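You operate a simulated robot arm through the tools that you are given. There is no shell and no other tool.

You run a simulated robot arm. Do the job below in one go: nothing can be reset, and whatever is moved stays where it is left.

## Task
Top up both crocks to their lines: salsa in green, cream in yellow.
Fine: salsa is in the yellow jug, cream in the white jug; nothing spilt; both jugs go back. Set down upright: yellow portion jug, white portion jug.
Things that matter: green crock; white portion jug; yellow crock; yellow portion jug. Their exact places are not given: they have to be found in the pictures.

The check looks at the end state, three seconds after you hand in, the way a careful person would. Anything else that was tipped, shoved, dropped, spilled or broken makes it a failure.

## Robot
A 6-joint arm with a four-finger gripper on a trunk, on a base that drives. Base frame: it is fixed to the floor where the robot stands at the start and does not move with it; the origin is under the middle of the robot, x ahead of it, y to its left, z up; the surface under the hand at the start is at about z = 900. Readings come in mm, rad, newtons and seconds.
Its first joint turns from -2.897 to 2.897 rad. Places, roughly: green crock [800, -200, 1000]; yellow crock [800, 100, 1000]. Payload 3.67 kg.
The TCP is the grasp point between the finger pads, 28 mm short of the fingertips. In the tool frame z runs along the fingers and y along their closing line. Largest opening 112 mm; the body of the gripper starts 73 mm behind the TCP.
Orientation is that of the tool frame in the base frame, as [roll, pitch, yaw] about the fixed x, y, z axes, in that order (R = Rz(yaw) Ry(pitch) Rx(roll)). With the fingers straight down and closing along the base's y, the tool's x points along the base's -x, its y along +y and its z along -z.

## Interface
- The arm moves only by the tool nudge_tool. Its argument "increments" is text: rows parted by semicolons, each of 7 numbers parted by spaces: the shift along the tool's x, y, z in units of 50 mm (1.0 is 50 mm), then the turn, a rotation vector about the tool's x, y, z in units of 8 degrees (1.0 is 8 degrees), then the closure, from 0 (fully open) to 1 (shut). In form: x y z rx ry rz claw; .... A call has 1 to 20 rows; each row shifts and turns the commanded pose from where the row before left it, along the tool's axes as they then stand. A call with a number of a shift or a turn outside -1 to 1 is refused whole. A row lasts 0.2 s, in which the tool goes at most 50 mm and 0.15 rad; a call with a longer step from one row to the next is refused whole, and so is a gripper value outside its range. A pose out of reach is approached as far as the arm can. The call stops where the force on the tool passes 40 N (or 10 N more than at its start, if that is more) or the arm is blocked; 0.2 s more then pass. The fingers move at their own pace and stop on an object; they squeeze with about 29 N. The grip force told is the motor's: it shows also when the fingers shut on nothing. Time passes only in rows, and 0.2 s behind the last, so rows that do not move let the fingers close. It gives the time, the measured TCP pose, the force on the tool (base axes), the opening and the grip force at its end, in the units of the frame above (readings bear some noise), with the torque about the TCP (base axes, N m) and any sound that the robot's microphone picked up.
- Cameras (640 x 400 px; columns grow to the right, rows downward): "scene" is now at [105.4, 171.5, 1354.4]; the picture's right is [-0.41, -0.91, 0.00], its down [-0.33, 0.15, -0.93] and it looks along [0.85, -0.39, -0.36] (base axes); focal length 252 px, centre (320, 200). "wrist" rides on the gripper at [60, -18, -104] in the tool frame; the picture's right is [0.29, 0.96, 0.00], its down [-0.80, 0.24, -0.55] and it looks along [-0.53, 0.16, 0.83] (tool axes); focal length 234 px, centre (320, 200).
- grab_frame(camera): a new picture of that camera. No time passes.
- base_move(legs): drives the robot by 1 to 6 legs, each [ahead, left, turn to the left] in mm, mm and rad, along the robot's own axes; the way and the turn of a leg run together, so that a leg with both is an arc; at most 1500 mm and 3.142 rad a leg. The arm and the cameras ride along, it lands a little off, and it stops where it bumps. It gives what a move gives.
- turn_head(pan, tilt): turns the head with the scene camera to pan (to the left, within 2.496 rad either way) and tilt (down, from -0.506 to 1.204), counted from straight ahead of the robot. It gives what a move gives.
- pixel_to_xyz(camera, pixels): for up to 12 pixels [column, row] of the newest picture of that camera ("zoom" is the newest enlarged one), the place [x, y, z] in the base frame of the surface seen there, good to about 2 mm, but the place of the scene camera against the robot may be out by one fixed shift of up to 12 mm in any direction. No time passes.
- enlarge(camera, box): a new picture of the part [left, top, right, bottom] of that camera's present view, enlarged. No time passes.
- finish_job(): hands the job in; it is judged then, once.

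Leave the gripper open and the arm clear of the work at the hand-in unless told otherwise.

The tools are called as name(argument=value, ...) on one line, values as JSON. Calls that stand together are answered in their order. nudge_tool: Moves the arm, as the interface text tells. Its arguments: {"type":"object","properties":{"increments":{"type":"string"}},"required":["increments"]} The other tools are called the same way: base_move (legs) drives the base; turn_head (pan, tilt) turns the head that bears the scene camera; grab_frame (camera) takes a picture; pixel_to_xyz (camera, pixels) gives the place of the surface under pixels of a picture; enlarge (camera, box) takes an enlarged picture of a part of a camera's view; finish_job () hands the job in.

At the start:

```text
time: 0.0
eef_pos: [589.5, -163.7, 1308.8]
tool_rot: [3.141, -0.001, 3.141]
ft_force: [0.1, 0.0, -0.3]
moment: [0.0, 0.0, -0.02]
gripper_width: 112.0
gripper_force: 0.1
robot x, y, heading: [2.3, -0.4, 0.001]
head pan, tilt: [-0.426, 0.368]
```

scene: 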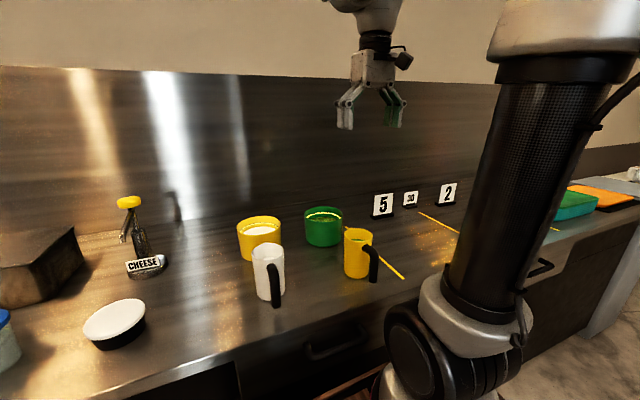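
wrist: 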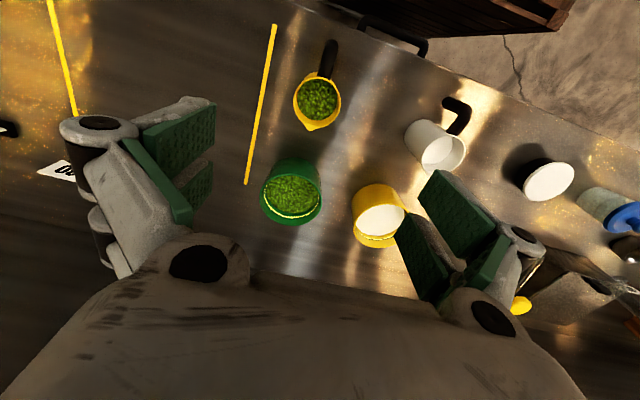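

I see the yellow jug (salsa) near (358,253), the white jug near (268,272), the green crock at (323,226) and the yellow crock at (259,237) in the scene picture. First I enlarge both views to see the details.

enlarge(camera="scene", box=[220, 180, 420, 320])

enlarge(camera="wrist", box=[230, 20, 490, 260])

```text
2.86 times, centred on (320, 250) of scene
```

zoom: 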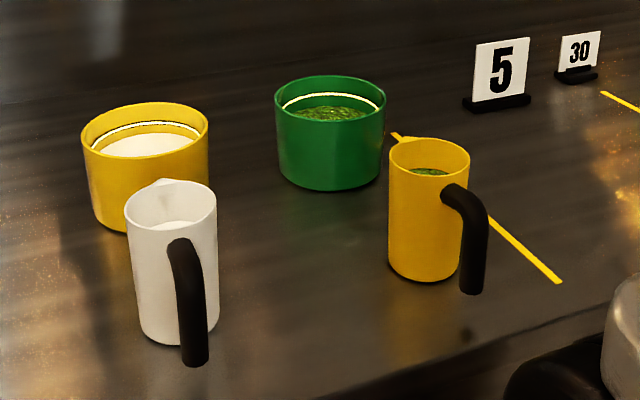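

```text
1.67 times, centred on (360, 140) of wrist
```

zoom: 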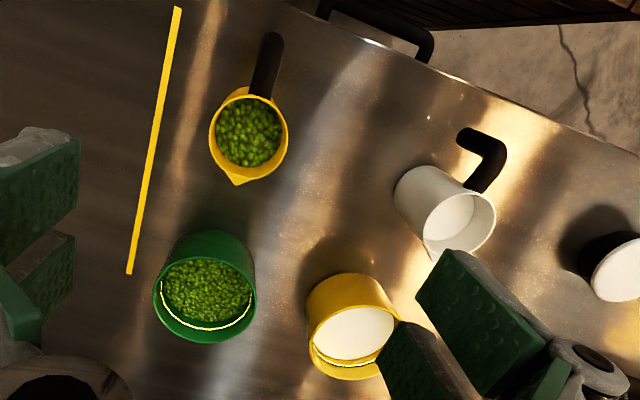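

Next I measure points on jugs and crocks: wrist picture pixels at jug rims, handles, crock rims, contents.

pixel_to_xyz(camera="zoom", pixels=[[249, 135], [238, 184], [211, 130], [286, 140], [256, 90], [272, 38], [265, 70], [208, 288], [157, 300], [253, 290], [207, 338], [205, 250]])

pixel_to_xyz(camera="wrist", pixels=[[437, 152], [455, 127], [465, 155], [437, 172], [452, 102], [468, 110], [380, 220], [355, 222], [404, 215], [375, 247], [377, 206], [250, 100]])

pixel_to_xyz(camera="scene", pixels=[[358, 232], [345, 235], [372, 238], [358, 255], [358, 275], [374, 262], [268, 250], [268, 270], [270, 298], [276, 285], [262, 230], [323, 216]])

```text
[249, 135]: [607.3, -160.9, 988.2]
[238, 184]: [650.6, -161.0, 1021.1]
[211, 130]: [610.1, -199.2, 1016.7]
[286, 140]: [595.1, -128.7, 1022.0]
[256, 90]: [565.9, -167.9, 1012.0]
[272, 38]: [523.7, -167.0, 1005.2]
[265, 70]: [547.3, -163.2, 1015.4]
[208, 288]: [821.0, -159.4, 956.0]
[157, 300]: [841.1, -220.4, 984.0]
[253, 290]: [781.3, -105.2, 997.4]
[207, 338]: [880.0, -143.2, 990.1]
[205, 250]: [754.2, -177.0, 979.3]
```

```text
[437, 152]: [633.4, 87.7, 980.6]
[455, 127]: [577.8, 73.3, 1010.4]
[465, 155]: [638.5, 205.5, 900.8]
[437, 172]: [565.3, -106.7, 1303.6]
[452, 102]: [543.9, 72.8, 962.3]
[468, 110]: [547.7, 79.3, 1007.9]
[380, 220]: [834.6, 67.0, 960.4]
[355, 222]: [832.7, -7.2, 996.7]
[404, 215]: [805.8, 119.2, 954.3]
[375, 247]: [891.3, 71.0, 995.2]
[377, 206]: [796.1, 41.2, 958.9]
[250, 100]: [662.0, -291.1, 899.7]
```

```text
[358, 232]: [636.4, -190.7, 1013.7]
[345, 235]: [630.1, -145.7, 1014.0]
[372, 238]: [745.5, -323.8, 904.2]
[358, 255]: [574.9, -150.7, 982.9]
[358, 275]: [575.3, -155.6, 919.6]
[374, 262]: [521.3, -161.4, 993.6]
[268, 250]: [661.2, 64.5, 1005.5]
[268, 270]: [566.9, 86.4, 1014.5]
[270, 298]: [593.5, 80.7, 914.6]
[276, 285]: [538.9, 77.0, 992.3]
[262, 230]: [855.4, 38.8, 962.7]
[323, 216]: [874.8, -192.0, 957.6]
```

The salsa jug sits near (607,-163) with its rim at z≈1021, spout toward +x and handle toward -x. The white jug is partly hidden by a finger in the wrist view. I move the hand about 130 mm to the left, well above everything, to see it clearly.

nudge_tool(increments="0 0.5 0 0 0 0 0;0 0.5 0 0 0 0 0;0 0.5 0 0 0 0 0;0 0.5 0 0 0 0 0;0 0.5 0 0 0 0 0;0 0 0 0 0 0 0")

grab_frame(camera="wrist")

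enlarge(camera="wrist", box=[190, 20, 430, 260])

```text
time: 1.4
eef_pos: [590.3, -39.7, 1308.4]
tool_rot: [3.141, -0.001, 3.141]
ft_force: [0.0, -0.3, 0.1]
moment: [-0.02, 0.02, 0.02]
gripper_width: 112.1
gripper_force: 0.1
robot x, y, heading: [-1.6, 2.3, -0.001]
head pan, tilt: [-0.426, 0.368]
```

```text
taken
```

wrist: 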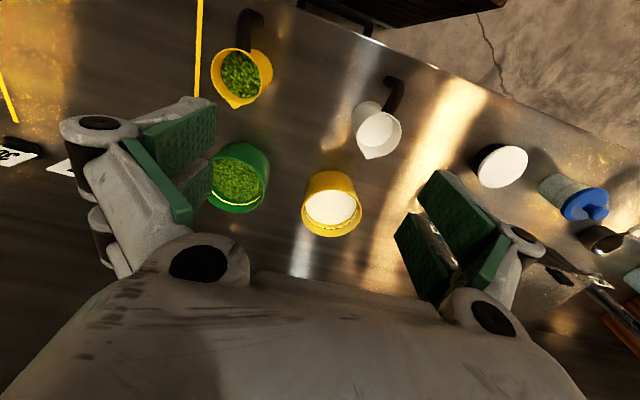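

```text
1.67 times, centred on (310, 140) of wrist
```

zoom: 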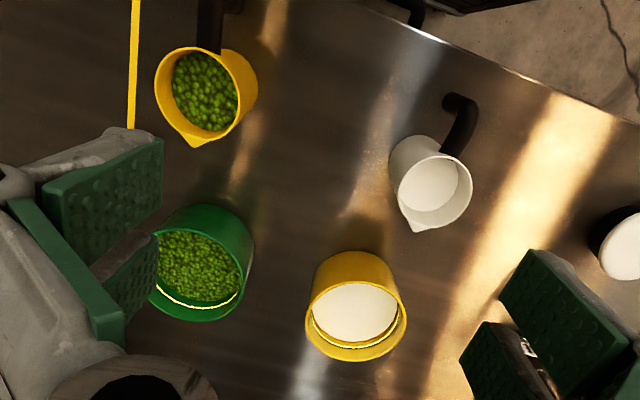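

The white jug (zoom 435,185) and yellow crock (zoom 355,305) are clear now. I measure rims, spouts, handles, contents and lines.

pixel_to_xyz(camera="zoom", pixels=[[418, 229], [397, 195], [470, 190], [437, 156], [431, 190], [453, 150], [466, 120], [450, 100], [446, 222], [456, 162], [408, 167], [461, 214]])

pixel_to_xyz(camera="zoom", pixels=[[355, 310], [308, 318], [404, 316], [356, 358], [356, 283], [360, 344], [375, 337], [322, 350], [392, 347], [335, 290], [365, 330], [356, 349]])

pixel_to_xyz(camera="zoom", pixels=[[206, 90], [195, 144], [156, 88], [257, 90], [205, 47], [215, 15], [200, 260], [243, 275], [200, 319], [195, 308], [215, 304], [200, 232]])

```text
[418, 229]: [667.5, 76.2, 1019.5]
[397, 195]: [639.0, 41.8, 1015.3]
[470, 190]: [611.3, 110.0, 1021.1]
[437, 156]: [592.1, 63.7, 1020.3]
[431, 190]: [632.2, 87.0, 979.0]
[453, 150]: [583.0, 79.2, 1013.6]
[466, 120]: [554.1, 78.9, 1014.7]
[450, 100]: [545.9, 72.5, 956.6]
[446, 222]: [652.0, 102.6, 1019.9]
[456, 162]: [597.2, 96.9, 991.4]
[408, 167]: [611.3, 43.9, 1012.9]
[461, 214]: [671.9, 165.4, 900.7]
```

```text
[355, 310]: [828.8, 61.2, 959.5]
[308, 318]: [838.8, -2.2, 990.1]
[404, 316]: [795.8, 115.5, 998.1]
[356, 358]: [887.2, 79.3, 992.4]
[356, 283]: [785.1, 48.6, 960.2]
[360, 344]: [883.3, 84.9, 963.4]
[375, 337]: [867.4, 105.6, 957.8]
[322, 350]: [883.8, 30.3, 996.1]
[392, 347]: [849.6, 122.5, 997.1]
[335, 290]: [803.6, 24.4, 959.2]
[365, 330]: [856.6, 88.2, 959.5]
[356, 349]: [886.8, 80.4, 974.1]
```

```text
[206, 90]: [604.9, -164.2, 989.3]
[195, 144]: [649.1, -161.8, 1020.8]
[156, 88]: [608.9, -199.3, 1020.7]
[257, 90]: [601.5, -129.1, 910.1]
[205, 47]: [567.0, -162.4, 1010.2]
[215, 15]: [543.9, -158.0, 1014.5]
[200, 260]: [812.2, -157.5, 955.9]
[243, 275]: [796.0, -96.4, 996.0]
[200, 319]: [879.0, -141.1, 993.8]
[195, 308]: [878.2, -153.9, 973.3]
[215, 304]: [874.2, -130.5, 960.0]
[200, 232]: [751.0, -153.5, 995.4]
```

Fits: yellow jug centre ≈(607,-163), white jug centre ≈(625,76), both spouts toward +x; green crock centre ≈(816,-159), yellow crock ≈(827,60). Now I enlarge the crocks to measure how far the contents are below the lines.

enlarge(camera="wrist", box=[200, 130, 380, 250])

```text
3.33 times, centred on (290, 190) of wrist
```

zoom: 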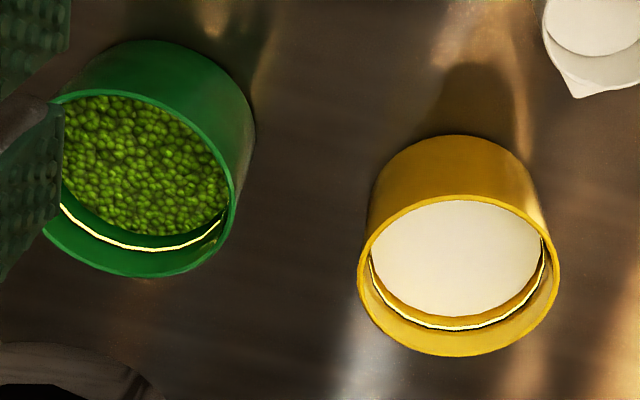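

pixel_to_xyz(camera="zoom", pixels=[[150, 248], [110, 239], [190, 241], [150, 232], [150, 200], [460, 326], [430, 320], [500, 315], [460, 312], [460, 260], [150, 262], [460, 340]])

pixel_to_xyz(camera="zoom", pixels=[[150, 274], [460, 353], [460, 205], [375, 262], [545, 262], [460, 197], [210, 160], [228, 180], [600, 30], [575, 90], [120, 130], [420, 240]])

```text
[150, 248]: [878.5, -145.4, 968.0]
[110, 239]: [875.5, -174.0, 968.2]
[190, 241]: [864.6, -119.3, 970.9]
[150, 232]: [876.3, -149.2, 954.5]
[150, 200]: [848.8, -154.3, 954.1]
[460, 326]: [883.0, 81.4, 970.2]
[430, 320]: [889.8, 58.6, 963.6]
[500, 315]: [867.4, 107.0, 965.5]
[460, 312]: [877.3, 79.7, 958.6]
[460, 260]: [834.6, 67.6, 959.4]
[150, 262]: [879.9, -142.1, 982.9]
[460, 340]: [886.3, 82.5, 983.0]
```

```text
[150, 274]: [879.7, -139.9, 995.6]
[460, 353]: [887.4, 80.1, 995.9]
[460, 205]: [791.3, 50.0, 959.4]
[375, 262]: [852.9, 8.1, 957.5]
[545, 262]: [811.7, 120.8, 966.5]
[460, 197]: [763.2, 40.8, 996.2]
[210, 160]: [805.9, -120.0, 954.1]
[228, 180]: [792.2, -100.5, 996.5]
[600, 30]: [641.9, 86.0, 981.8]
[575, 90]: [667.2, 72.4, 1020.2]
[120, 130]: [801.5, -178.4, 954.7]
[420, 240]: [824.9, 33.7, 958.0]
```

Contents are about 14 mm (salsa) and 10 mm (cream) below the lines. I now bring the open gripper above the yellow jug at about (607,-163,1130) and then pitch it 30° so the fingers lean forward, palm over the handle side.

nudge_tool(increments="0 -0.5 0 0 0 0 0;0 -0.5 0 0 0 0 0;0 -0.5 0 0 0 0 0;0 -0.5 0 0 0 0 0;-0.34 -0.46 0 0 0 0 0;0 0 0.6 0 0 0 0;0 0 0.6 0 0 0 0;0 0 0.6 0 0 0 0;0 0 0.6 0 0 0 0;0 0 0.6 0 0 0 0;0 0 0.56 0 0 0 0;0 0 0 0 -0.75 0 0;0 0 0 0 -0.75 0 0;0 0 0 0 -0.75 0 0;0 0 0 0 -0.75 0 0;0 0 0 0 -0.75 0 0;0 0 0 0 0 0 0")

grab_frame(camera="wrist")

grab_frame(camera="scene")

```text
time: 5.0
eef_pos: [607.0, -161.9, 1131.1]
tool_rot: [-3.141, 0.525, -3.14]
ft_force: [-0.1, 0.3, -0.6]
moment: [0.01, 0.03, -0.02]
gripper_width: 111.9
gripper_force: 0.0
robot x, y, heading: [2.0, 0.4, -0.002]
head pan, tilt: [-0.426, 0.368]
```

```text
taken
```

wrist: 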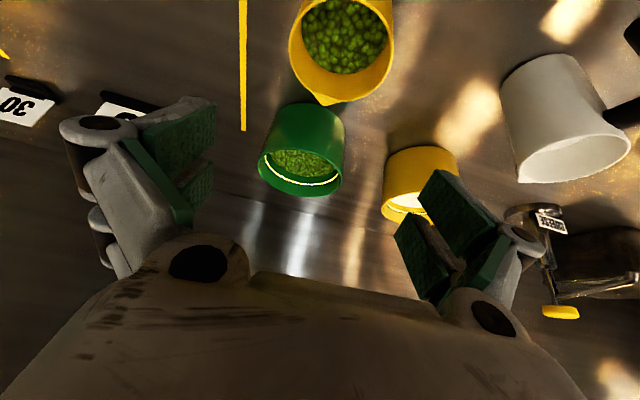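

```text
taken
```

scene: 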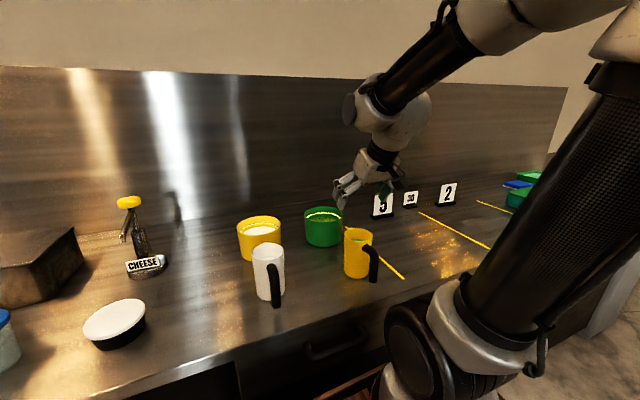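

The tool now leans forward as wanted. I re-measure the yellow jug rim from this wrist view before going down.

pixel_to_xyz(camera="wrist", pixels=[[324, 103], [291, 40], [393, 40], [290, 50], [391, 55], [300, 78], [378, 84], [345, 30], [293, 20], [392, 15], [318, 60], [540, 100]])

```text
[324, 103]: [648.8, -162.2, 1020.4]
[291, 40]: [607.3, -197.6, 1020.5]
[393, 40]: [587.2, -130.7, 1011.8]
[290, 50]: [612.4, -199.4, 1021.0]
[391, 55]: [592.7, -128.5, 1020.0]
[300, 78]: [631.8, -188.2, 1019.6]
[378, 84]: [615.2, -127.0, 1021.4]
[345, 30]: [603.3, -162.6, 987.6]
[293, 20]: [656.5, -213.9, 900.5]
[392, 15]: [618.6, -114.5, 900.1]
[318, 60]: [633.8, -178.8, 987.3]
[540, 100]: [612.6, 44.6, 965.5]
```

Jug centre is (606.5,-163). I go straight down 150 mm to z≈981 with the fingers open around the body.

nudge_tool(increments="0.25 -0.02 0.433 0 0 0 0;0.25 0 0.433 0 0 0 0;0.25 0 0.433 0 0 0 0;0.25 0 0.433 0 0 0 0;0.125 0 0.217 0 0 0 0;0.125 0 0.217 0 0 0 0;0.125 0 0.217 0 0 0 0;0.125 0 0.217 0 0 0 0;0 0 0 0 0 0 0")

grab_frame(camera="wrist")

enlarge(camera="scene", box=[280, 150, 440, 300])

```text
time: 7.0
eef_pos: [613.1, -170.0, 983.5]
tool_rot: [3.135, 0.524, -3.141]
ft_force: [-0.1, 0.2, 0.6]
moment: [-0.02, 0.02, -0.03]
gripper_width: 112.2
gripper_force: 0.0
out of reach, approached as far as the arm can: row 5, 6
robot x, y, heading: [-0.9, 1.7, -0.001]
head pan, tilt: [-0.426, 0.368]
```

```text
taken
```

wrist: 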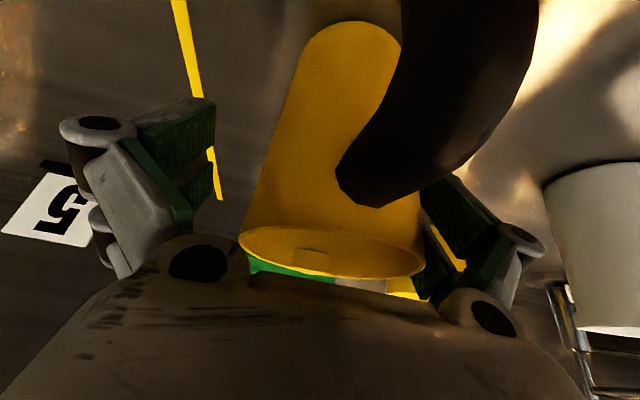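

```text
2.67 times, centred on (360, 225) of scene
```

zoom: 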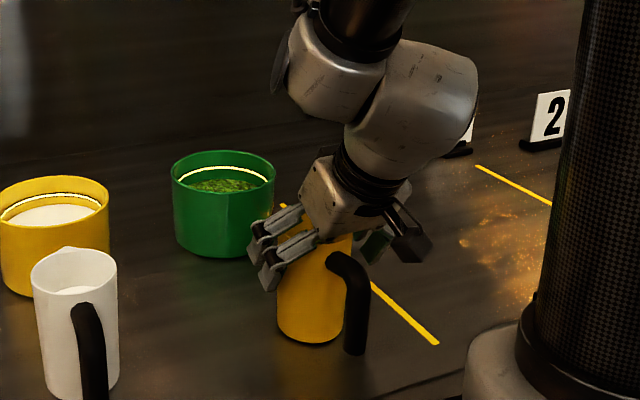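

The arm warned of a reach limit in two rows and the reading is (613,-170), a few mm off. I send an idle row to see where it settles.

nudge_tool(increments="0 0 0 0 0 0 0;0 0 0 0 0 0 0")

```text
time: 7.6
eef_pos: [613.9, -170.6, 984.6]
tool_rot: [3.136, 0.522, 3.141]
ft_force: [-0.4, 0.1, 0.2]
moment: [-0.01, 0.01, 0.0]
gripper_width: 111.9
gripper_force: 0.0
robot x, y, heading: [-1.3, 0.3, 0.005]
head pan, tilt: [-0.426, 0.368]
```

It is at a reach limit close to the body. I back straight up and will then drive the base back about 70 mm to have room.

nudge_tool(increments="-0.125 0 -0.217 0 0 0 0;-0.25 0 -0.433 0 0 0 0;-0.25 0 -0.433 0 0 0 0;-0.25 0 -0.433 0 0 0 0;-0.25 0 -0.433 0 0 0 0;-0.25 0 -0.433 0 0 0 0;0 0 0 0 0 0 0")

```text
time: 9.2
eef_pos: [614.7, -169.4, 1121.6]
tool_rot: [3.142, 0.523, -3.142]
ft_force: [-0.2, -0.1, 0.3]
moment: [0.02, -0.01, 0.03]
gripper_width: 112.0
gripper_force: 0.0
robot x, y, heading: [-2.8, -1.5, 0.003]
head pan, tilt: [-0.426, 0.368]
```

Now at z 1122 clear of the jug (rim 1021). I drive the base back 75 mm.

base_move(legs=[[-75, 0, 0]])

grab_frame(camera="wrist")

```text
time: 10.2
eef_pos: [538.8, -170.7, 1121.5]
tool_rot: [3.141, 0.523, -3.141]
ft_force: [0.4, -0.1, 0.5]
moment: [-0.01, 0.02, -0.01]
gripper_width: 112.0
gripper_force: 0.0
robot x, y, heading: [-74.3, -1.9, 0.003]
head pan, tilt: [-0.426, 0.368]
```

```text
taken
```

wrist: 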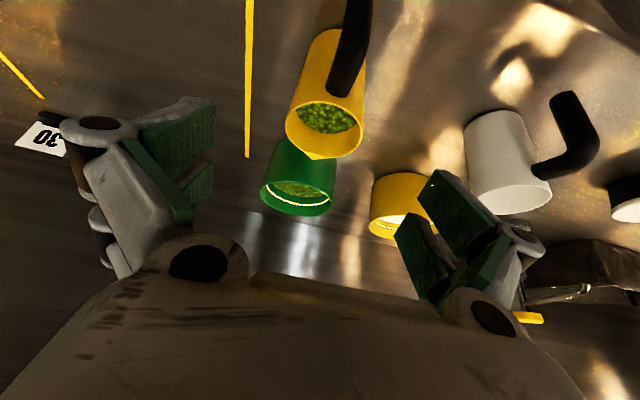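

Next I shift the hand +68 mm in x and +7.5 mm in y over the jug, still high.

nudge_tool(increments="-0.393 0.05 0.227 0 0 0 0;-0.393 0.05 0.227 0 0 0 0;-0.393 0.05 0.227 0 0 0 0;0 0 0 0 0 0 0")

grab_frame(camera="wrist")

pixel_to_xyz(camera="wrist", pixels=[[324, 103], [291, 50], [391, 55], [300, 78], [378, 84]])

```text
time: 11.2
eef_pos: [607.5, -161.2, 1121.1]
tool_rot: [-3.14, 0.524, -3.14]
ft_force: [0.0, -0.2, 0.6]
moment: [-0.01, 0.01, 0.02]
gripper_width: 112.3
gripper_force: 0.1
robot x, y, heading: [-74.9, -0.8, -0.007]
head pan, tilt: [-0.426, 0.368]
```

```text
taken
```

wrist: 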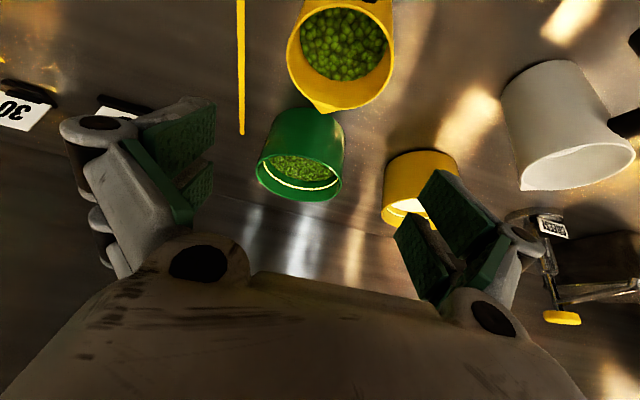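

```text
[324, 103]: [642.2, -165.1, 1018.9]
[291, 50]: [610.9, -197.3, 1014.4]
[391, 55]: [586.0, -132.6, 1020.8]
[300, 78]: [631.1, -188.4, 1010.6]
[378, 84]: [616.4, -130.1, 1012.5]
```

The jug is where expected. I descend 140 mm around it.

nudge_tool(increments="0.25 -0.03 0.433 0 0 0 0;0.25 0 0.433 0 0 0 0;0.25 0 0.433 0 0 0 0;0.25 0 0.433 0 0 0 0;0.2 0 0.346 0 0 0 0;0.2 0 0.346 0 0 0 0;0 0 0 0 0 0 0")

grab_frame(camera="wrist")

enlarge(camera="scene", box=[280, 150, 440, 300])

```text
time: 12.8
eef_pos: [606.5, -163.4, 981.1]
tool_rot: [3.141, 0.524, -3.141]
ft_force: [-0.3, 0.4, 0.7]
moment: [0.0, 0.02, 0.0]
gripper_width: 111.6
gripper_force: 0.2
robot x, y, heading: [-75.3, -1.3, 0.004]
head pan, tilt: [-0.426, 0.368]
```

```text
taken
```

wrist: 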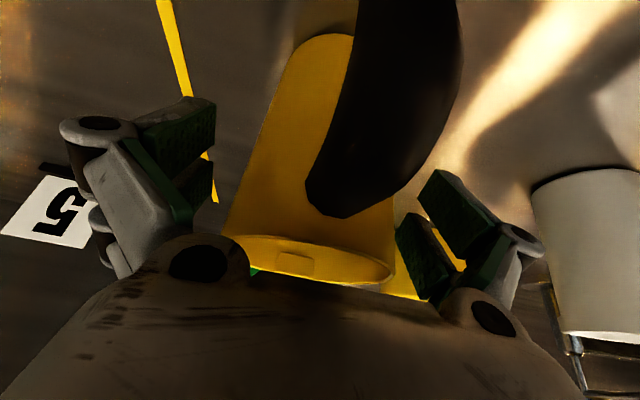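

```text
2.67 times, centred on (360, 225) of scene
```

zoom: 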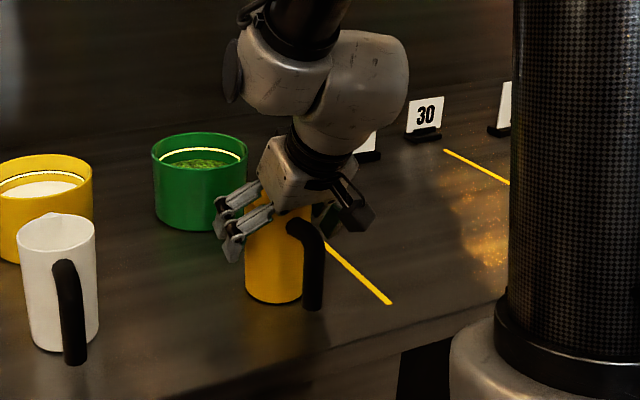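

The fingers straddle the jug with no contact. I close the gripper and wait.

nudge_tool(increments="0 0 0 0 0 0 0.2;0 0 0 0 0 0 0.3;0 0 0 0 0 0 1;0 0 0 0 0 0 1;0 0 0 0 0 0 1;0 0 0 0 0 0 1")

```text
time: 14.2
eef_pos: [607.7, -163.1, 981.6]
tool_rot: [-3.141, 0.524, -3.141]
ft_force: [-0.5, -1.4, -0.6]
moment: [-0.09, 0.03, 0.0]
gripper_width: 77.6
gripper_force: 28.6
robot x, y, heading: [-73.6, 1.6, 0.001]
head pan, tilt: [-0.426, 0.368]
```

Gripped at 77.6 mm with 28.6 N. I lift 20 mm slowly and read the weight.

nudge_tool(increments="-0.05 0 -0.087 0 0 0 1;-0.05 0 -0.087 0 0 0 1;-0.1 0 -0.173 0 0 0 1;0 0 0 0 0 0 1")

grab_frame(camera="scene")

```text
time: 15.2
eef_pos: [606.8, -162.8, 1001.8]
tool_rot: [3.14, 0.524, 3.141]
ft_force: [0.2, 0.3, -4.6]
moment: [0.0, -0.03, 0.02]
gripper_width: 77.7
gripper_force: 28.8
robot x, y, heading: [-76.5, 0.6, 0.001]
head pan, tilt: [-0.426, 0.368]
```

```text
taken
```

scene: 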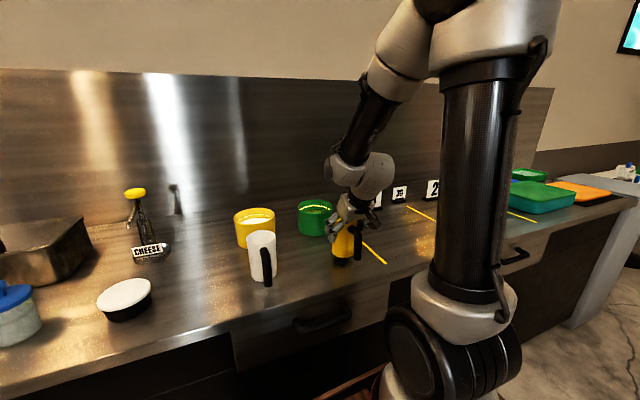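

It lifts cleanly, about 4.6 N. I raise to z≈1102 and then go forward to x≈732, y≈-159, keeping the jug upright.

nudge_tool(increments="-0.1 0 -0.173 0 0 0 1;-0.2 0 -0.346 0 0 0 1;-0.2 0 -0.346 0 0 0 1;-0.2 0 -0.346 0 0 0 1;-0.2 0 -0.346 0 0 0 1;-0.1 0 -0.173 0 0 0 1;0 0 0 0 0 0 1;-0.173 0 0.1 0 0 0 1;-0.346 0.02 0.2 0 0 0 1;-0.346 0.02 0.2 0 0 0 1;-0.346 0.02 0.2 0 0 0 1;-0.346 0.02 0.2 0 0 0 1;-0.346 0 0.2 0 0 0 1;-0.173 0 0.1 0 0 0 1;-0.087 0 0.05 0 0 0 1;0 0 0 0 0 0 1")

grab_frame(camera="scene")

grab_frame(camera="wrist")

```text
time: 18.6
eef_pos: [731.4, -160.0, 1100.4]
tool_rot: [-3.141, 0.523, -3.14]
ft_force: [0.1, -0.7, -3.9]
moment: [0.01, -0.04, 0.02]
gripper_width: 77.8
gripper_force: 29.5
robot x, y, heading: [-76.9, 0.6, 0.002]
head pan, tilt: [-0.426, 0.368]
```

```text
taken
```

scene: 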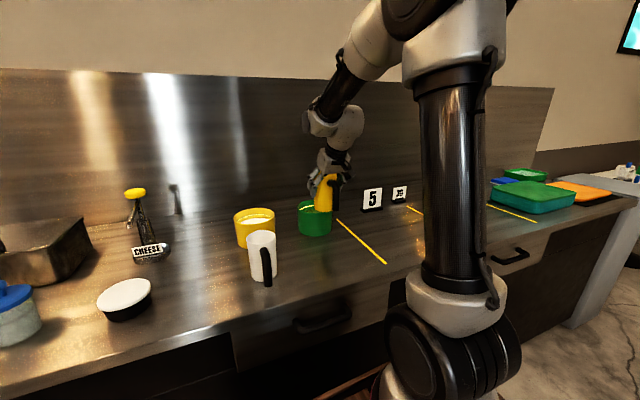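

```text
taken
```

wrist: 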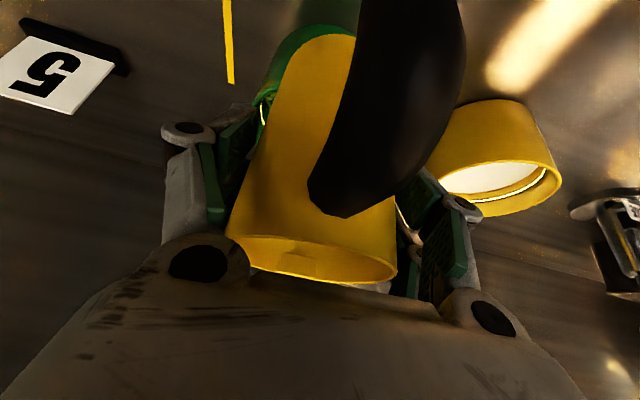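

Everything is upright over the near side of the green crock. I tilt the jug 32° (below pouring angle) and lower by about 40 mm.

nudge_tool(increments="0 0 0 0 0.25 0 1;0 0 0 0 0.5 0 1;0 0 0 0 0.5 0 1;0 0 0 0 0.5 0 1;0 0 0 0 0.5 0 1;0 0 0 0 0.5 0 1;0 0 0 0 0.5 0 1;0 0 0 0 0.5 0 1;0 0 0 0 0.25 0 1;0 0 0.2 0 0 0 1;0 0 0.4 0 0 0 1;0 0 0.2 0 0 0 1;0 0 0 0 0 0 1")

grab_frame(camera="scene")

grab_frame(camera="wrist")

```text
time: 21.4
eef_pos: [729.8, -160.5, 1061.8]
tool_rot: [-3.14, -0.035, -3.141]
ft_force: [-0.1, 0.2, -5.2]
moment: [-0.03, -0.12, 0.01]
gripper_width: 78.0
gripper_force: 29.1
robot x, y, heading: [-73.1, 1.4, -0.001]
head pan, tilt: [-0.426, 0.368]
```

```text
taken
```

scene: 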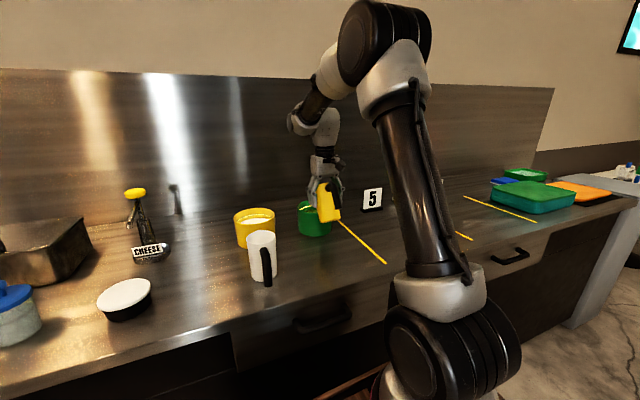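

```text
taken
```

wrist: 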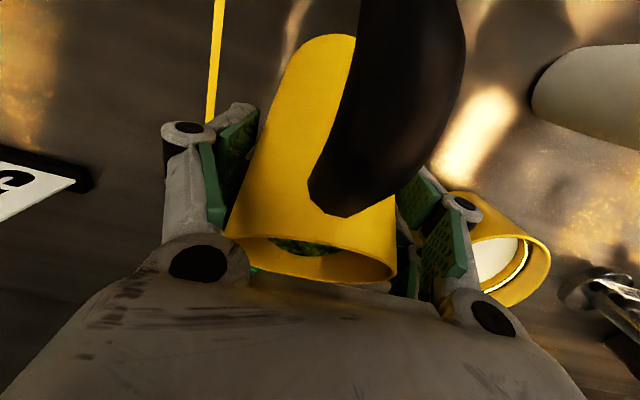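

The wrist view shows the salsa in the jug but not the crock. I zoom the scene camera on the green crock to see how much of its inside is visible.

enlarge(camera="scene", box=[280, 170, 360, 250])

```text
5.00 times, centred on (320, 210) of scene
```

zoom: 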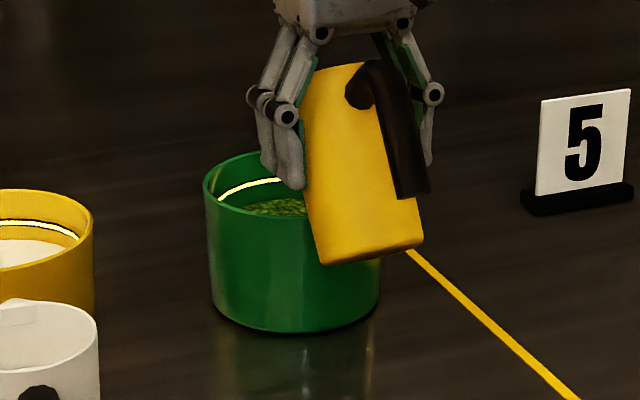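

I can see the line and the contents' left edge (zoom 250,190 and 275,207). I tilt to 40° in small steps and check.

nudge_tool(increments="0 0 0 0 0.25 0 1;0 0 0 0 0.25 0 1;0 0 0 0 0.25 0 1;0 0 0 0 0.25 0 1;0 0 0 0 0 0 1;0 0 0 0 0 0 1;0 0 0 0 0 0 1")

enlarge(camera="scene", box=[280, 170, 360, 250])

enlarge(camera="wrist", box=[220, 200, 420, 320])

```text
time: 23.0
eef_pos: [729.9, -159.8, 1059.8]
tool_rot: [-3.141, -0.174, -3.141]
ft_force: [-0.4, 0.4, -3.9]
moment: [-0.02, -0.12, -0.02]
gripper_width: 77.5
gripper_force: 29.2
robot x, y, heading: [-80.3, 0.1, -0.003]
head pan, tilt: [-0.426, 0.368]
```

```text
5.00 times, centred on (320, 210) of scene
```

zoom: 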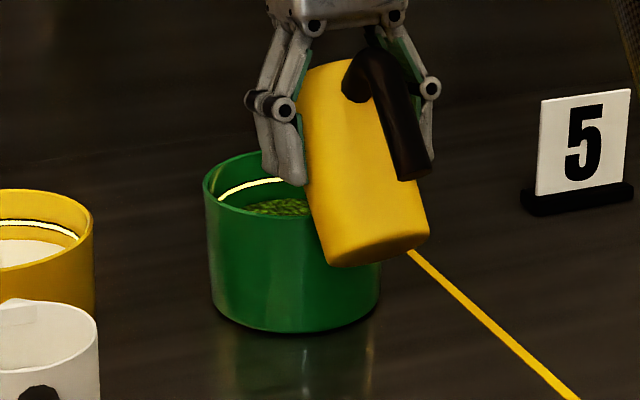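

```text
3.20 times, centred on (320, 260) of wrist
```

zoom: 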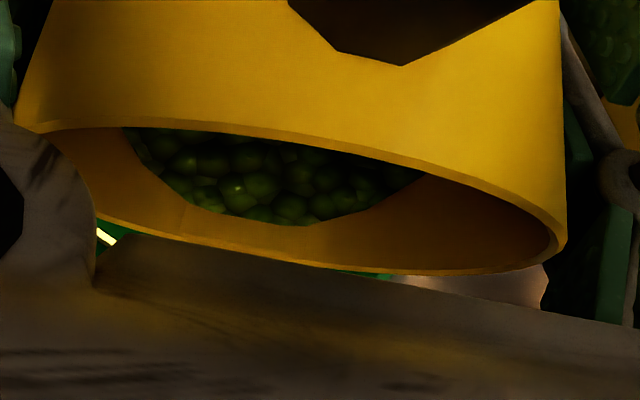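

The salsa inside is still short of the lip (wrist zoom 300,220). I go to 46° and pause.

nudge_tool(increments="0 0 0 0 0.25 0 1;0 0 0 0 0.25 0 1;0 0 0 0 0.25 0 1;0 0 0 0 0 0 1;0 0 0 0 0 0 1;0 0 0 0 0 0 1")

enlarge(camera="scene", box=[280, 170, 360, 250])

enlarge(camera="wrist", box=[220, 200, 420, 320])

```text
time: 24.4
eef_pos: [729.0, -160.0, 1060.7]
tool_rot: [-3.14, -0.278, -3.141]
ft_force: [-1.2, -0.2, -3.9]
moment: [0.01, -0.13, 0.01]
gripper_width: 77.5
gripper_force: 29.4
robot x, y, heading: [-79.3, 2.4, 0.001]
head pan, tilt: [-0.426, 0.368]
```

```text
5.00 times, centred on (320, 210) of scene
```

zoom: 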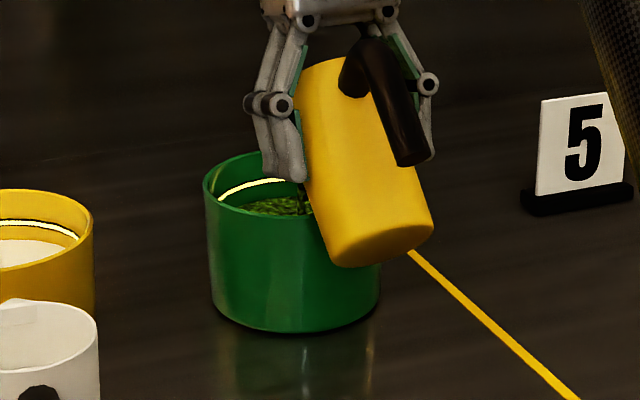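

```text
3.20 times, centred on (320, 260) of wrist
```

zoom: 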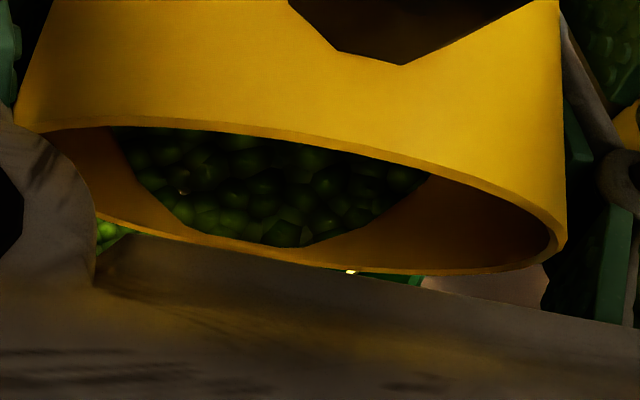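

The salsa is just at the lip and a thin stream shows at zoom (305,195). I hold and watch whether it keeps flowing and measure the level.

nudge_tool(increments="0 0 0 0 0 0 1;0 0 0 0 0 0 1;0 0 0 0 0 0 1;0 0 0 0 0 0 1;0 0 0 0 0 0 1")

enlarge(camera="scene", box=[300, 190, 340, 215])

pixel_to_xyz(camera="zoom", pixels=[[100, 270], [150, 265], [200, 290], [200, 330], [250, 330], [160, 300], [120, 150], [180, 120], [230, 110], [300, 300]])

```text
time: 25.6
eef_pos: [729.4, -159.8, 1059.7]
tool_rot: [3.141, -0.279, -3.141]
ft_force: [-0.3, 0.4, -4.8]
moment: [-0.01, -0.11, 0.0]
gripper_width: 77.8
gripper_force: 28.9
robot x, y, heading: [-75.1, -2.3, -0.003]
head pan, tilt: [-0.426, 0.368]
```

```text
16.00 times, centred on (320, 202) of scene
```

zoom: 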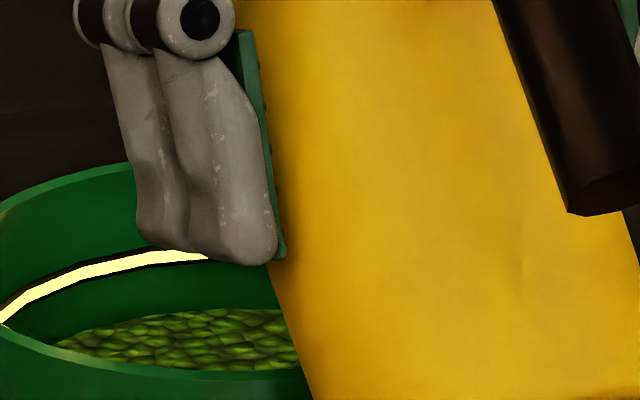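

```text
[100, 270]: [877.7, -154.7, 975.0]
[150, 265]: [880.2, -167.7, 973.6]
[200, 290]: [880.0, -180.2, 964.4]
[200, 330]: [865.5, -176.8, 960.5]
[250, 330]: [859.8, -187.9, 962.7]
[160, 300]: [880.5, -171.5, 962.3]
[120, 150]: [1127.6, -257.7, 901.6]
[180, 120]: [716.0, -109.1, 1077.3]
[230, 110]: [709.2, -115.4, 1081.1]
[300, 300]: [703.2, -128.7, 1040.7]
```

It seems equilibrium; the level is near 961 in this camera's frame against a line near 974. I tilt to 52° slowly and hold.

nudge_tool(increments="0 0 0 0 0.15 0 1;0 0 0 0 0.15 0 1;0 0 0 0 0.15 0 1;0 0 0 0 0.15 0 1;0 0 0 0 0.15 0 1;0 0 0 0 0 0 1;0 0 0 0 0 0 1;0 0 0 0 0 0 1;0 0 0 0 0 0 1;0 0 0 0 0 0 1")

enlarge(camera="scene", box=[296, 185, 344, 215])

pixel_to_xyz(camera="zoom", pixels=[[90, 297], [110, 292], [150, 282], [180, 278], [150, 350], [180, 350], [210, 350], [250, 350], [150, 340], [200, 335], [240, 365], [120, 350]])

```text
time: 27.8
eef_pos: [728.9, -161.1, 1060.4]
tool_rot: [3.141, -0.383, -3.14]
ft_force: [0.4, 0.3, -4.3]
moment: [-0.02, -0.09, 0.04]
gripper_width: 77.6
gripper_force: 29.1
robot x, y, heading: [-77.3, -2.8, -0.004]
head pan, tilt: [-0.426, 0.368]
```

```text
13.33 times, centred on (320, 200) of scene
```

zoom: 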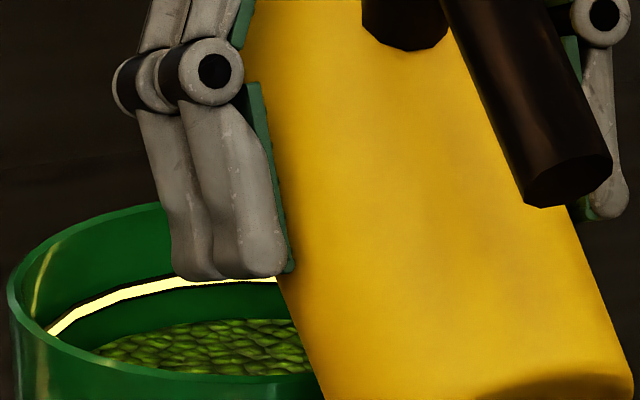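

```text
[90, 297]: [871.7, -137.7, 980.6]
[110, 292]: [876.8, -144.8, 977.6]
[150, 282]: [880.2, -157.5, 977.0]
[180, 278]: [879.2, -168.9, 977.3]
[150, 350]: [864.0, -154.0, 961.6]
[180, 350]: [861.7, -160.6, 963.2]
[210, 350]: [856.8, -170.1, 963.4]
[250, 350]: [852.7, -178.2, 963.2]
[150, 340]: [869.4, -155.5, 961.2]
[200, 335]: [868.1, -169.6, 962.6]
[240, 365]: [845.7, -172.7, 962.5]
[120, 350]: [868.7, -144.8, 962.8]
```

Contents now about 962.6 against the line ≈975. I tilt to about 58° and hold.

nudge_tool(increments="0 0 0 0 0.15 0 1;0 0 0 0 0.15 0 1;0 0 0 0 0.15 0 1;0 0 0 0 0.15 0 1;0 0 0 0 0.15 0 1;0 0 0 0 0 0 1;0 0 0 0 0 0 1;0 0 0 0 0 0 1;0 0 0 0 0 0 1;0 0 0 0 0 0 1")

enlarge(camera="scene", box=[296, 185, 344, 215])

pixel_to_xyz(camera="zoom", pixels=[[90, 307], [110, 298], [150, 288], [180, 284], [150, 350], [180, 350], [210, 350], [250, 350], [150, 340], [200, 335], [240, 365], [120, 350]])

enlarge(camera="wrist", box=[220, 200, 420, 320])

```text
time: 30.0
eef_pos: [729.8, -159.2, 1060.8]
tool_rot: [-3.141, -0.489, -3.142]
ft_force: [0.8, 0.2, -3.6]
moment: [-0.01, -0.11, -0.02]
gripper_width: 77.6
gripper_force: 28.9
robot x, y, heading: [-76.6, -3.7, -0.001]
head pan, tilt: [-0.426, 0.368]
```

```text
13.33 times, centred on (320, 200) of scene
```

zoom: 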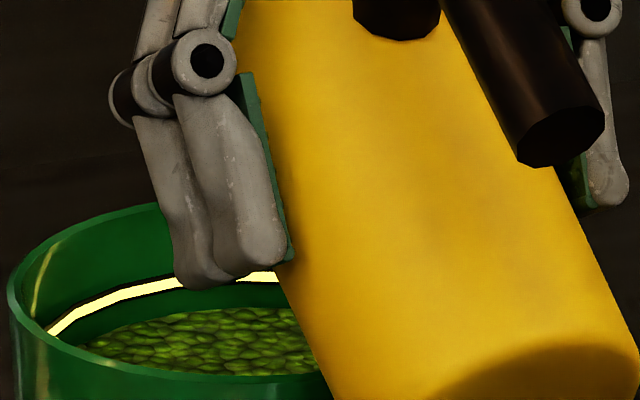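

```text
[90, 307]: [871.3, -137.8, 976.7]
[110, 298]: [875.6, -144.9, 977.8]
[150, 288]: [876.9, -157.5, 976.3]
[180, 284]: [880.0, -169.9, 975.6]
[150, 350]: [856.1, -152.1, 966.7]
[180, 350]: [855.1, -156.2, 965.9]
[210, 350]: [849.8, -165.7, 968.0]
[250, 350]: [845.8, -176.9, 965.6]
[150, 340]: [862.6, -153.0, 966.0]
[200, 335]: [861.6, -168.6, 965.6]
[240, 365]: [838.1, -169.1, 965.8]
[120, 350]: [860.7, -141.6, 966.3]
```

```text
3.20 times, centred on (320, 260) of wrist
```

zoom: 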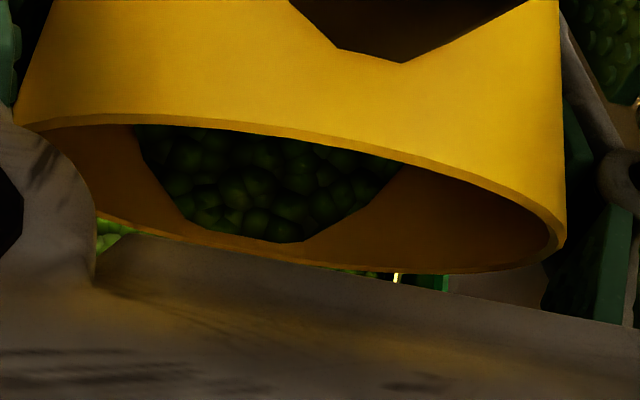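

Contents 966, line ≈976. No spill to be seen. I tilt on to about 63°.

nudge_tool(increments="0 0 0 0 0.13 0 1;0 0 0 0 0.13 0 1;0 0 0 0 0.13 0 1;0 0 0 0 0.13 0 1;0 0 0 0 0.13 0 1;0 0 0 0 0 0 1;0 0 0 0 0 0 1;0 0 0 0 0 0 1;0 0 0 0 0 0 1;0 0 0 0 0 0 1")

enlarge(camera="scene", box=[296, 185, 344, 215])

pixel_to_xyz(camera="zoom", pixels=[[90, 307], [110, 298], [150, 290], [180, 286], [150, 350], [180, 350], [210, 350], [250, 350], [150, 340], [200, 335], [240, 365], [120, 350]])

enlarge(camera="wrist", box=[220, 200, 420, 320])

```text
time: 32.2
eef_pos: [729.4, -159.9, 1061.2]
tool_rot: [3.14, -0.58, 3.139]
ft_force: [-0.1, -0.4, -2.5]
moment: [-0.02, -0.08, 0.02]
gripper_width: 77.8
gripper_force: 28.8
robot x, y, heading: [-74.2, -0.4, -0.0]
head pan, tilt: [-0.426, 0.368]
```

```text
13.33 times, centred on (320, 200) of scene
```

zoom: 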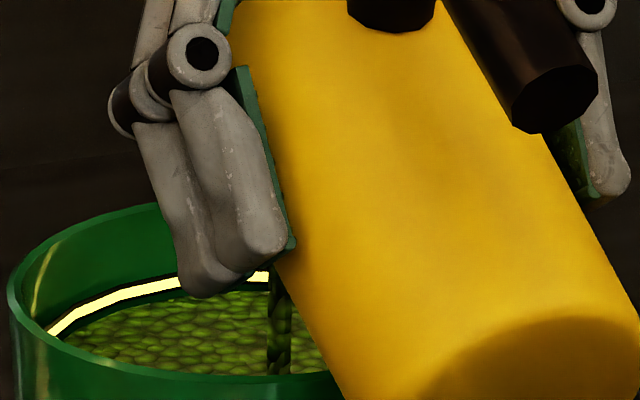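

```text
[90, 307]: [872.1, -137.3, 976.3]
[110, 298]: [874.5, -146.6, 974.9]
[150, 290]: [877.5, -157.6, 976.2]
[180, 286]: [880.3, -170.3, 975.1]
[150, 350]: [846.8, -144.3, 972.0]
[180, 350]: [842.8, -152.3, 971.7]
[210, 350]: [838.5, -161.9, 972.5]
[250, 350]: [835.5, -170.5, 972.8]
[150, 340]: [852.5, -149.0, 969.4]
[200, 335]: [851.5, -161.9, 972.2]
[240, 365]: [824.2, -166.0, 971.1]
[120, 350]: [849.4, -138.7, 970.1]
```

```text
3.20 times, centred on (320, 260) of wrist
```

zoom: 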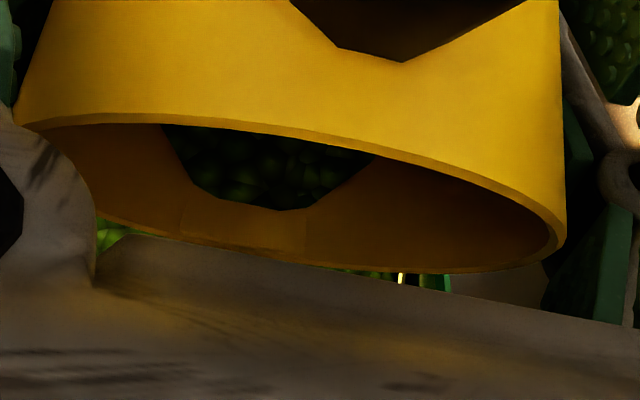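

A stream is still running (zoom 280,330) while the salsa in the jug has already sunk below the lip. Contents ≈971.5, line ≈975.5. I hold for a moment and look again.

nudge_tool(increments="0 0 0 0 0 0 1;0 0 0 0 0 0 1")

enlarge(camera="scene", box=[296, 185, 344, 215])

pixel_to_xyz(camera="zoom", pixels=[[90, 307], [110, 300], [150, 290], [180, 286], [150, 350], [180, 350], [210, 350], [250, 350], [150, 340], [200, 335], [240, 365], [120, 350]])

```text
time: 32.8
eef_pos: [729.7, -158.7, 1060.5]
tool_rot: [-3.141, -0.579, -3.14]
ft_force: [0.1, -0.1, -2.8]
moment: [0.01, -0.11, -0.02]
gripper_width: 77.8
gripper_force: 28.8
robot x, y, heading: [-75.2, 0.8, -0.003]
head pan, tilt: [-0.426, 0.368]
```

```text
13.33 times, centred on (320, 200) of scene
```

zoom: 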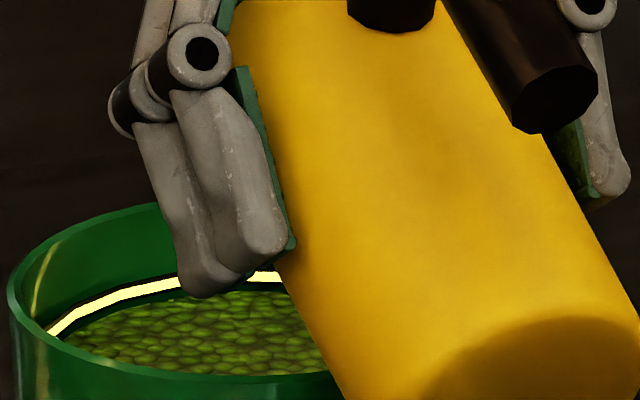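

```text
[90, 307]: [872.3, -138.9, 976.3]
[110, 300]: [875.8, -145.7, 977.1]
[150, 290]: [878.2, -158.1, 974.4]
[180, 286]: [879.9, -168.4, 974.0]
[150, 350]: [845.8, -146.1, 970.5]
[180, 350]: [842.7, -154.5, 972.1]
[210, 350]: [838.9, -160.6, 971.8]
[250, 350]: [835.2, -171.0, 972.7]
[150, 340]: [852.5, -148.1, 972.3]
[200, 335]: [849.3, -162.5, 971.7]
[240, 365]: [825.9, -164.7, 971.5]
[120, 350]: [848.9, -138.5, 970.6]
```

The stream stopped: contents ≈971.7, line ≈975.5. I tilt by 1.5° more and hold.

nudge_tool(increments="0 0 0 0 0.1 0 1;0 0 0 0 0.09 0 1;0 0 0 0 0 0 1;0 0 0 0 0 0 1;0 0 0 0 0 0 1;0 0 0 0 0 0 1;0 0 0 0 0 0 1;0 0 0 0 0 0 1")

enlarge(camera="scene", box=[296, 185, 344, 215])

pixel_to_xyz(camera="zoom", pixels=[[90, 307], [110, 300], [150, 290], [180, 286], [150, 350], [180, 350], [210, 350], [250, 350], [150, 340], [200, 335], [240, 365], [120, 350]])

```text
time: 34.6
eef_pos: [729.3, -160.5, 1061.8]
tool_rot: [3.14, -0.606, -3.14]
ft_force: [0.1, 0.2, -2.4]
moment: [0.0, -0.07, 0.03]
gripper_width: 77.9
gripper_force: 28.5
robot x, y, heading: [-78.5, -0.4, 0.002]
head pan, tilt: [-0.426, 0.368]
```

```text
13.33 times, centred on (320, 200) of scene
```

zoom: 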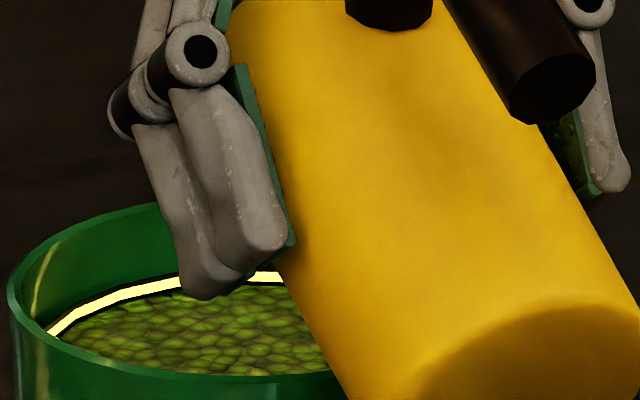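

```text
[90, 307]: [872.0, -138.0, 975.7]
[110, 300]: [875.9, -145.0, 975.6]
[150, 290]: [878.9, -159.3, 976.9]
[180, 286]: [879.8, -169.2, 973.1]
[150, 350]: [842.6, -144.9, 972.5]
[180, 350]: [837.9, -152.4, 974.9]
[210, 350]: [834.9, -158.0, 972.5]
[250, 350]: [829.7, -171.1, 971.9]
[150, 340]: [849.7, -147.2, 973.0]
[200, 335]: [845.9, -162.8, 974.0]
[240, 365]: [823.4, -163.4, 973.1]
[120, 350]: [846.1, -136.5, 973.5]
```

Contents now ≈973.3, touching the lower edge of the line. I zoom tighter to judge the remaining gap.

enlarge(camera="scene", box=[296, 200, 320, 215])

pixel_to_xyz(camera="zoom", pixels=[[200, 193], [200, 186], [200, 200], [200, 208], [260, 174], [260, 180], [260, 190], [320, 160], [320, 170], [320, 180], [320, 200], [260, 210]])

```text
16.00 times, centred on (308, 208) of scene
```

zoom: 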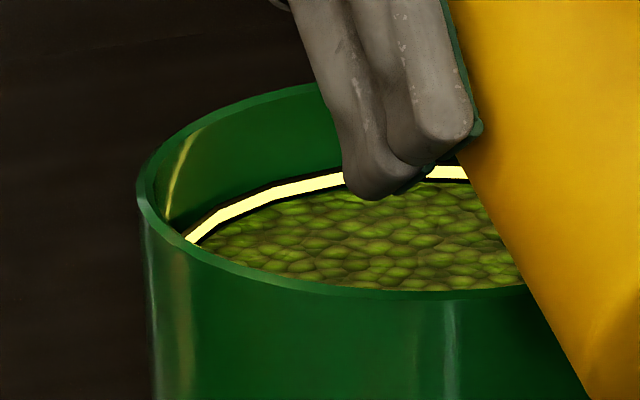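

```text
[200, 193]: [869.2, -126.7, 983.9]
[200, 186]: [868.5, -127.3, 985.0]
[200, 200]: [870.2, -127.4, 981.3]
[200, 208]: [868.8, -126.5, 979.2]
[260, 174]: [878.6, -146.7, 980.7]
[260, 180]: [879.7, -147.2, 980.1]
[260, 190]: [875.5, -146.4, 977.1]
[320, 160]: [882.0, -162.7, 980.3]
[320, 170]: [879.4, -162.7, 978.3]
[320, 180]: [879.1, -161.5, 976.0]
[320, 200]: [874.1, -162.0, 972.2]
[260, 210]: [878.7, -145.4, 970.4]
```

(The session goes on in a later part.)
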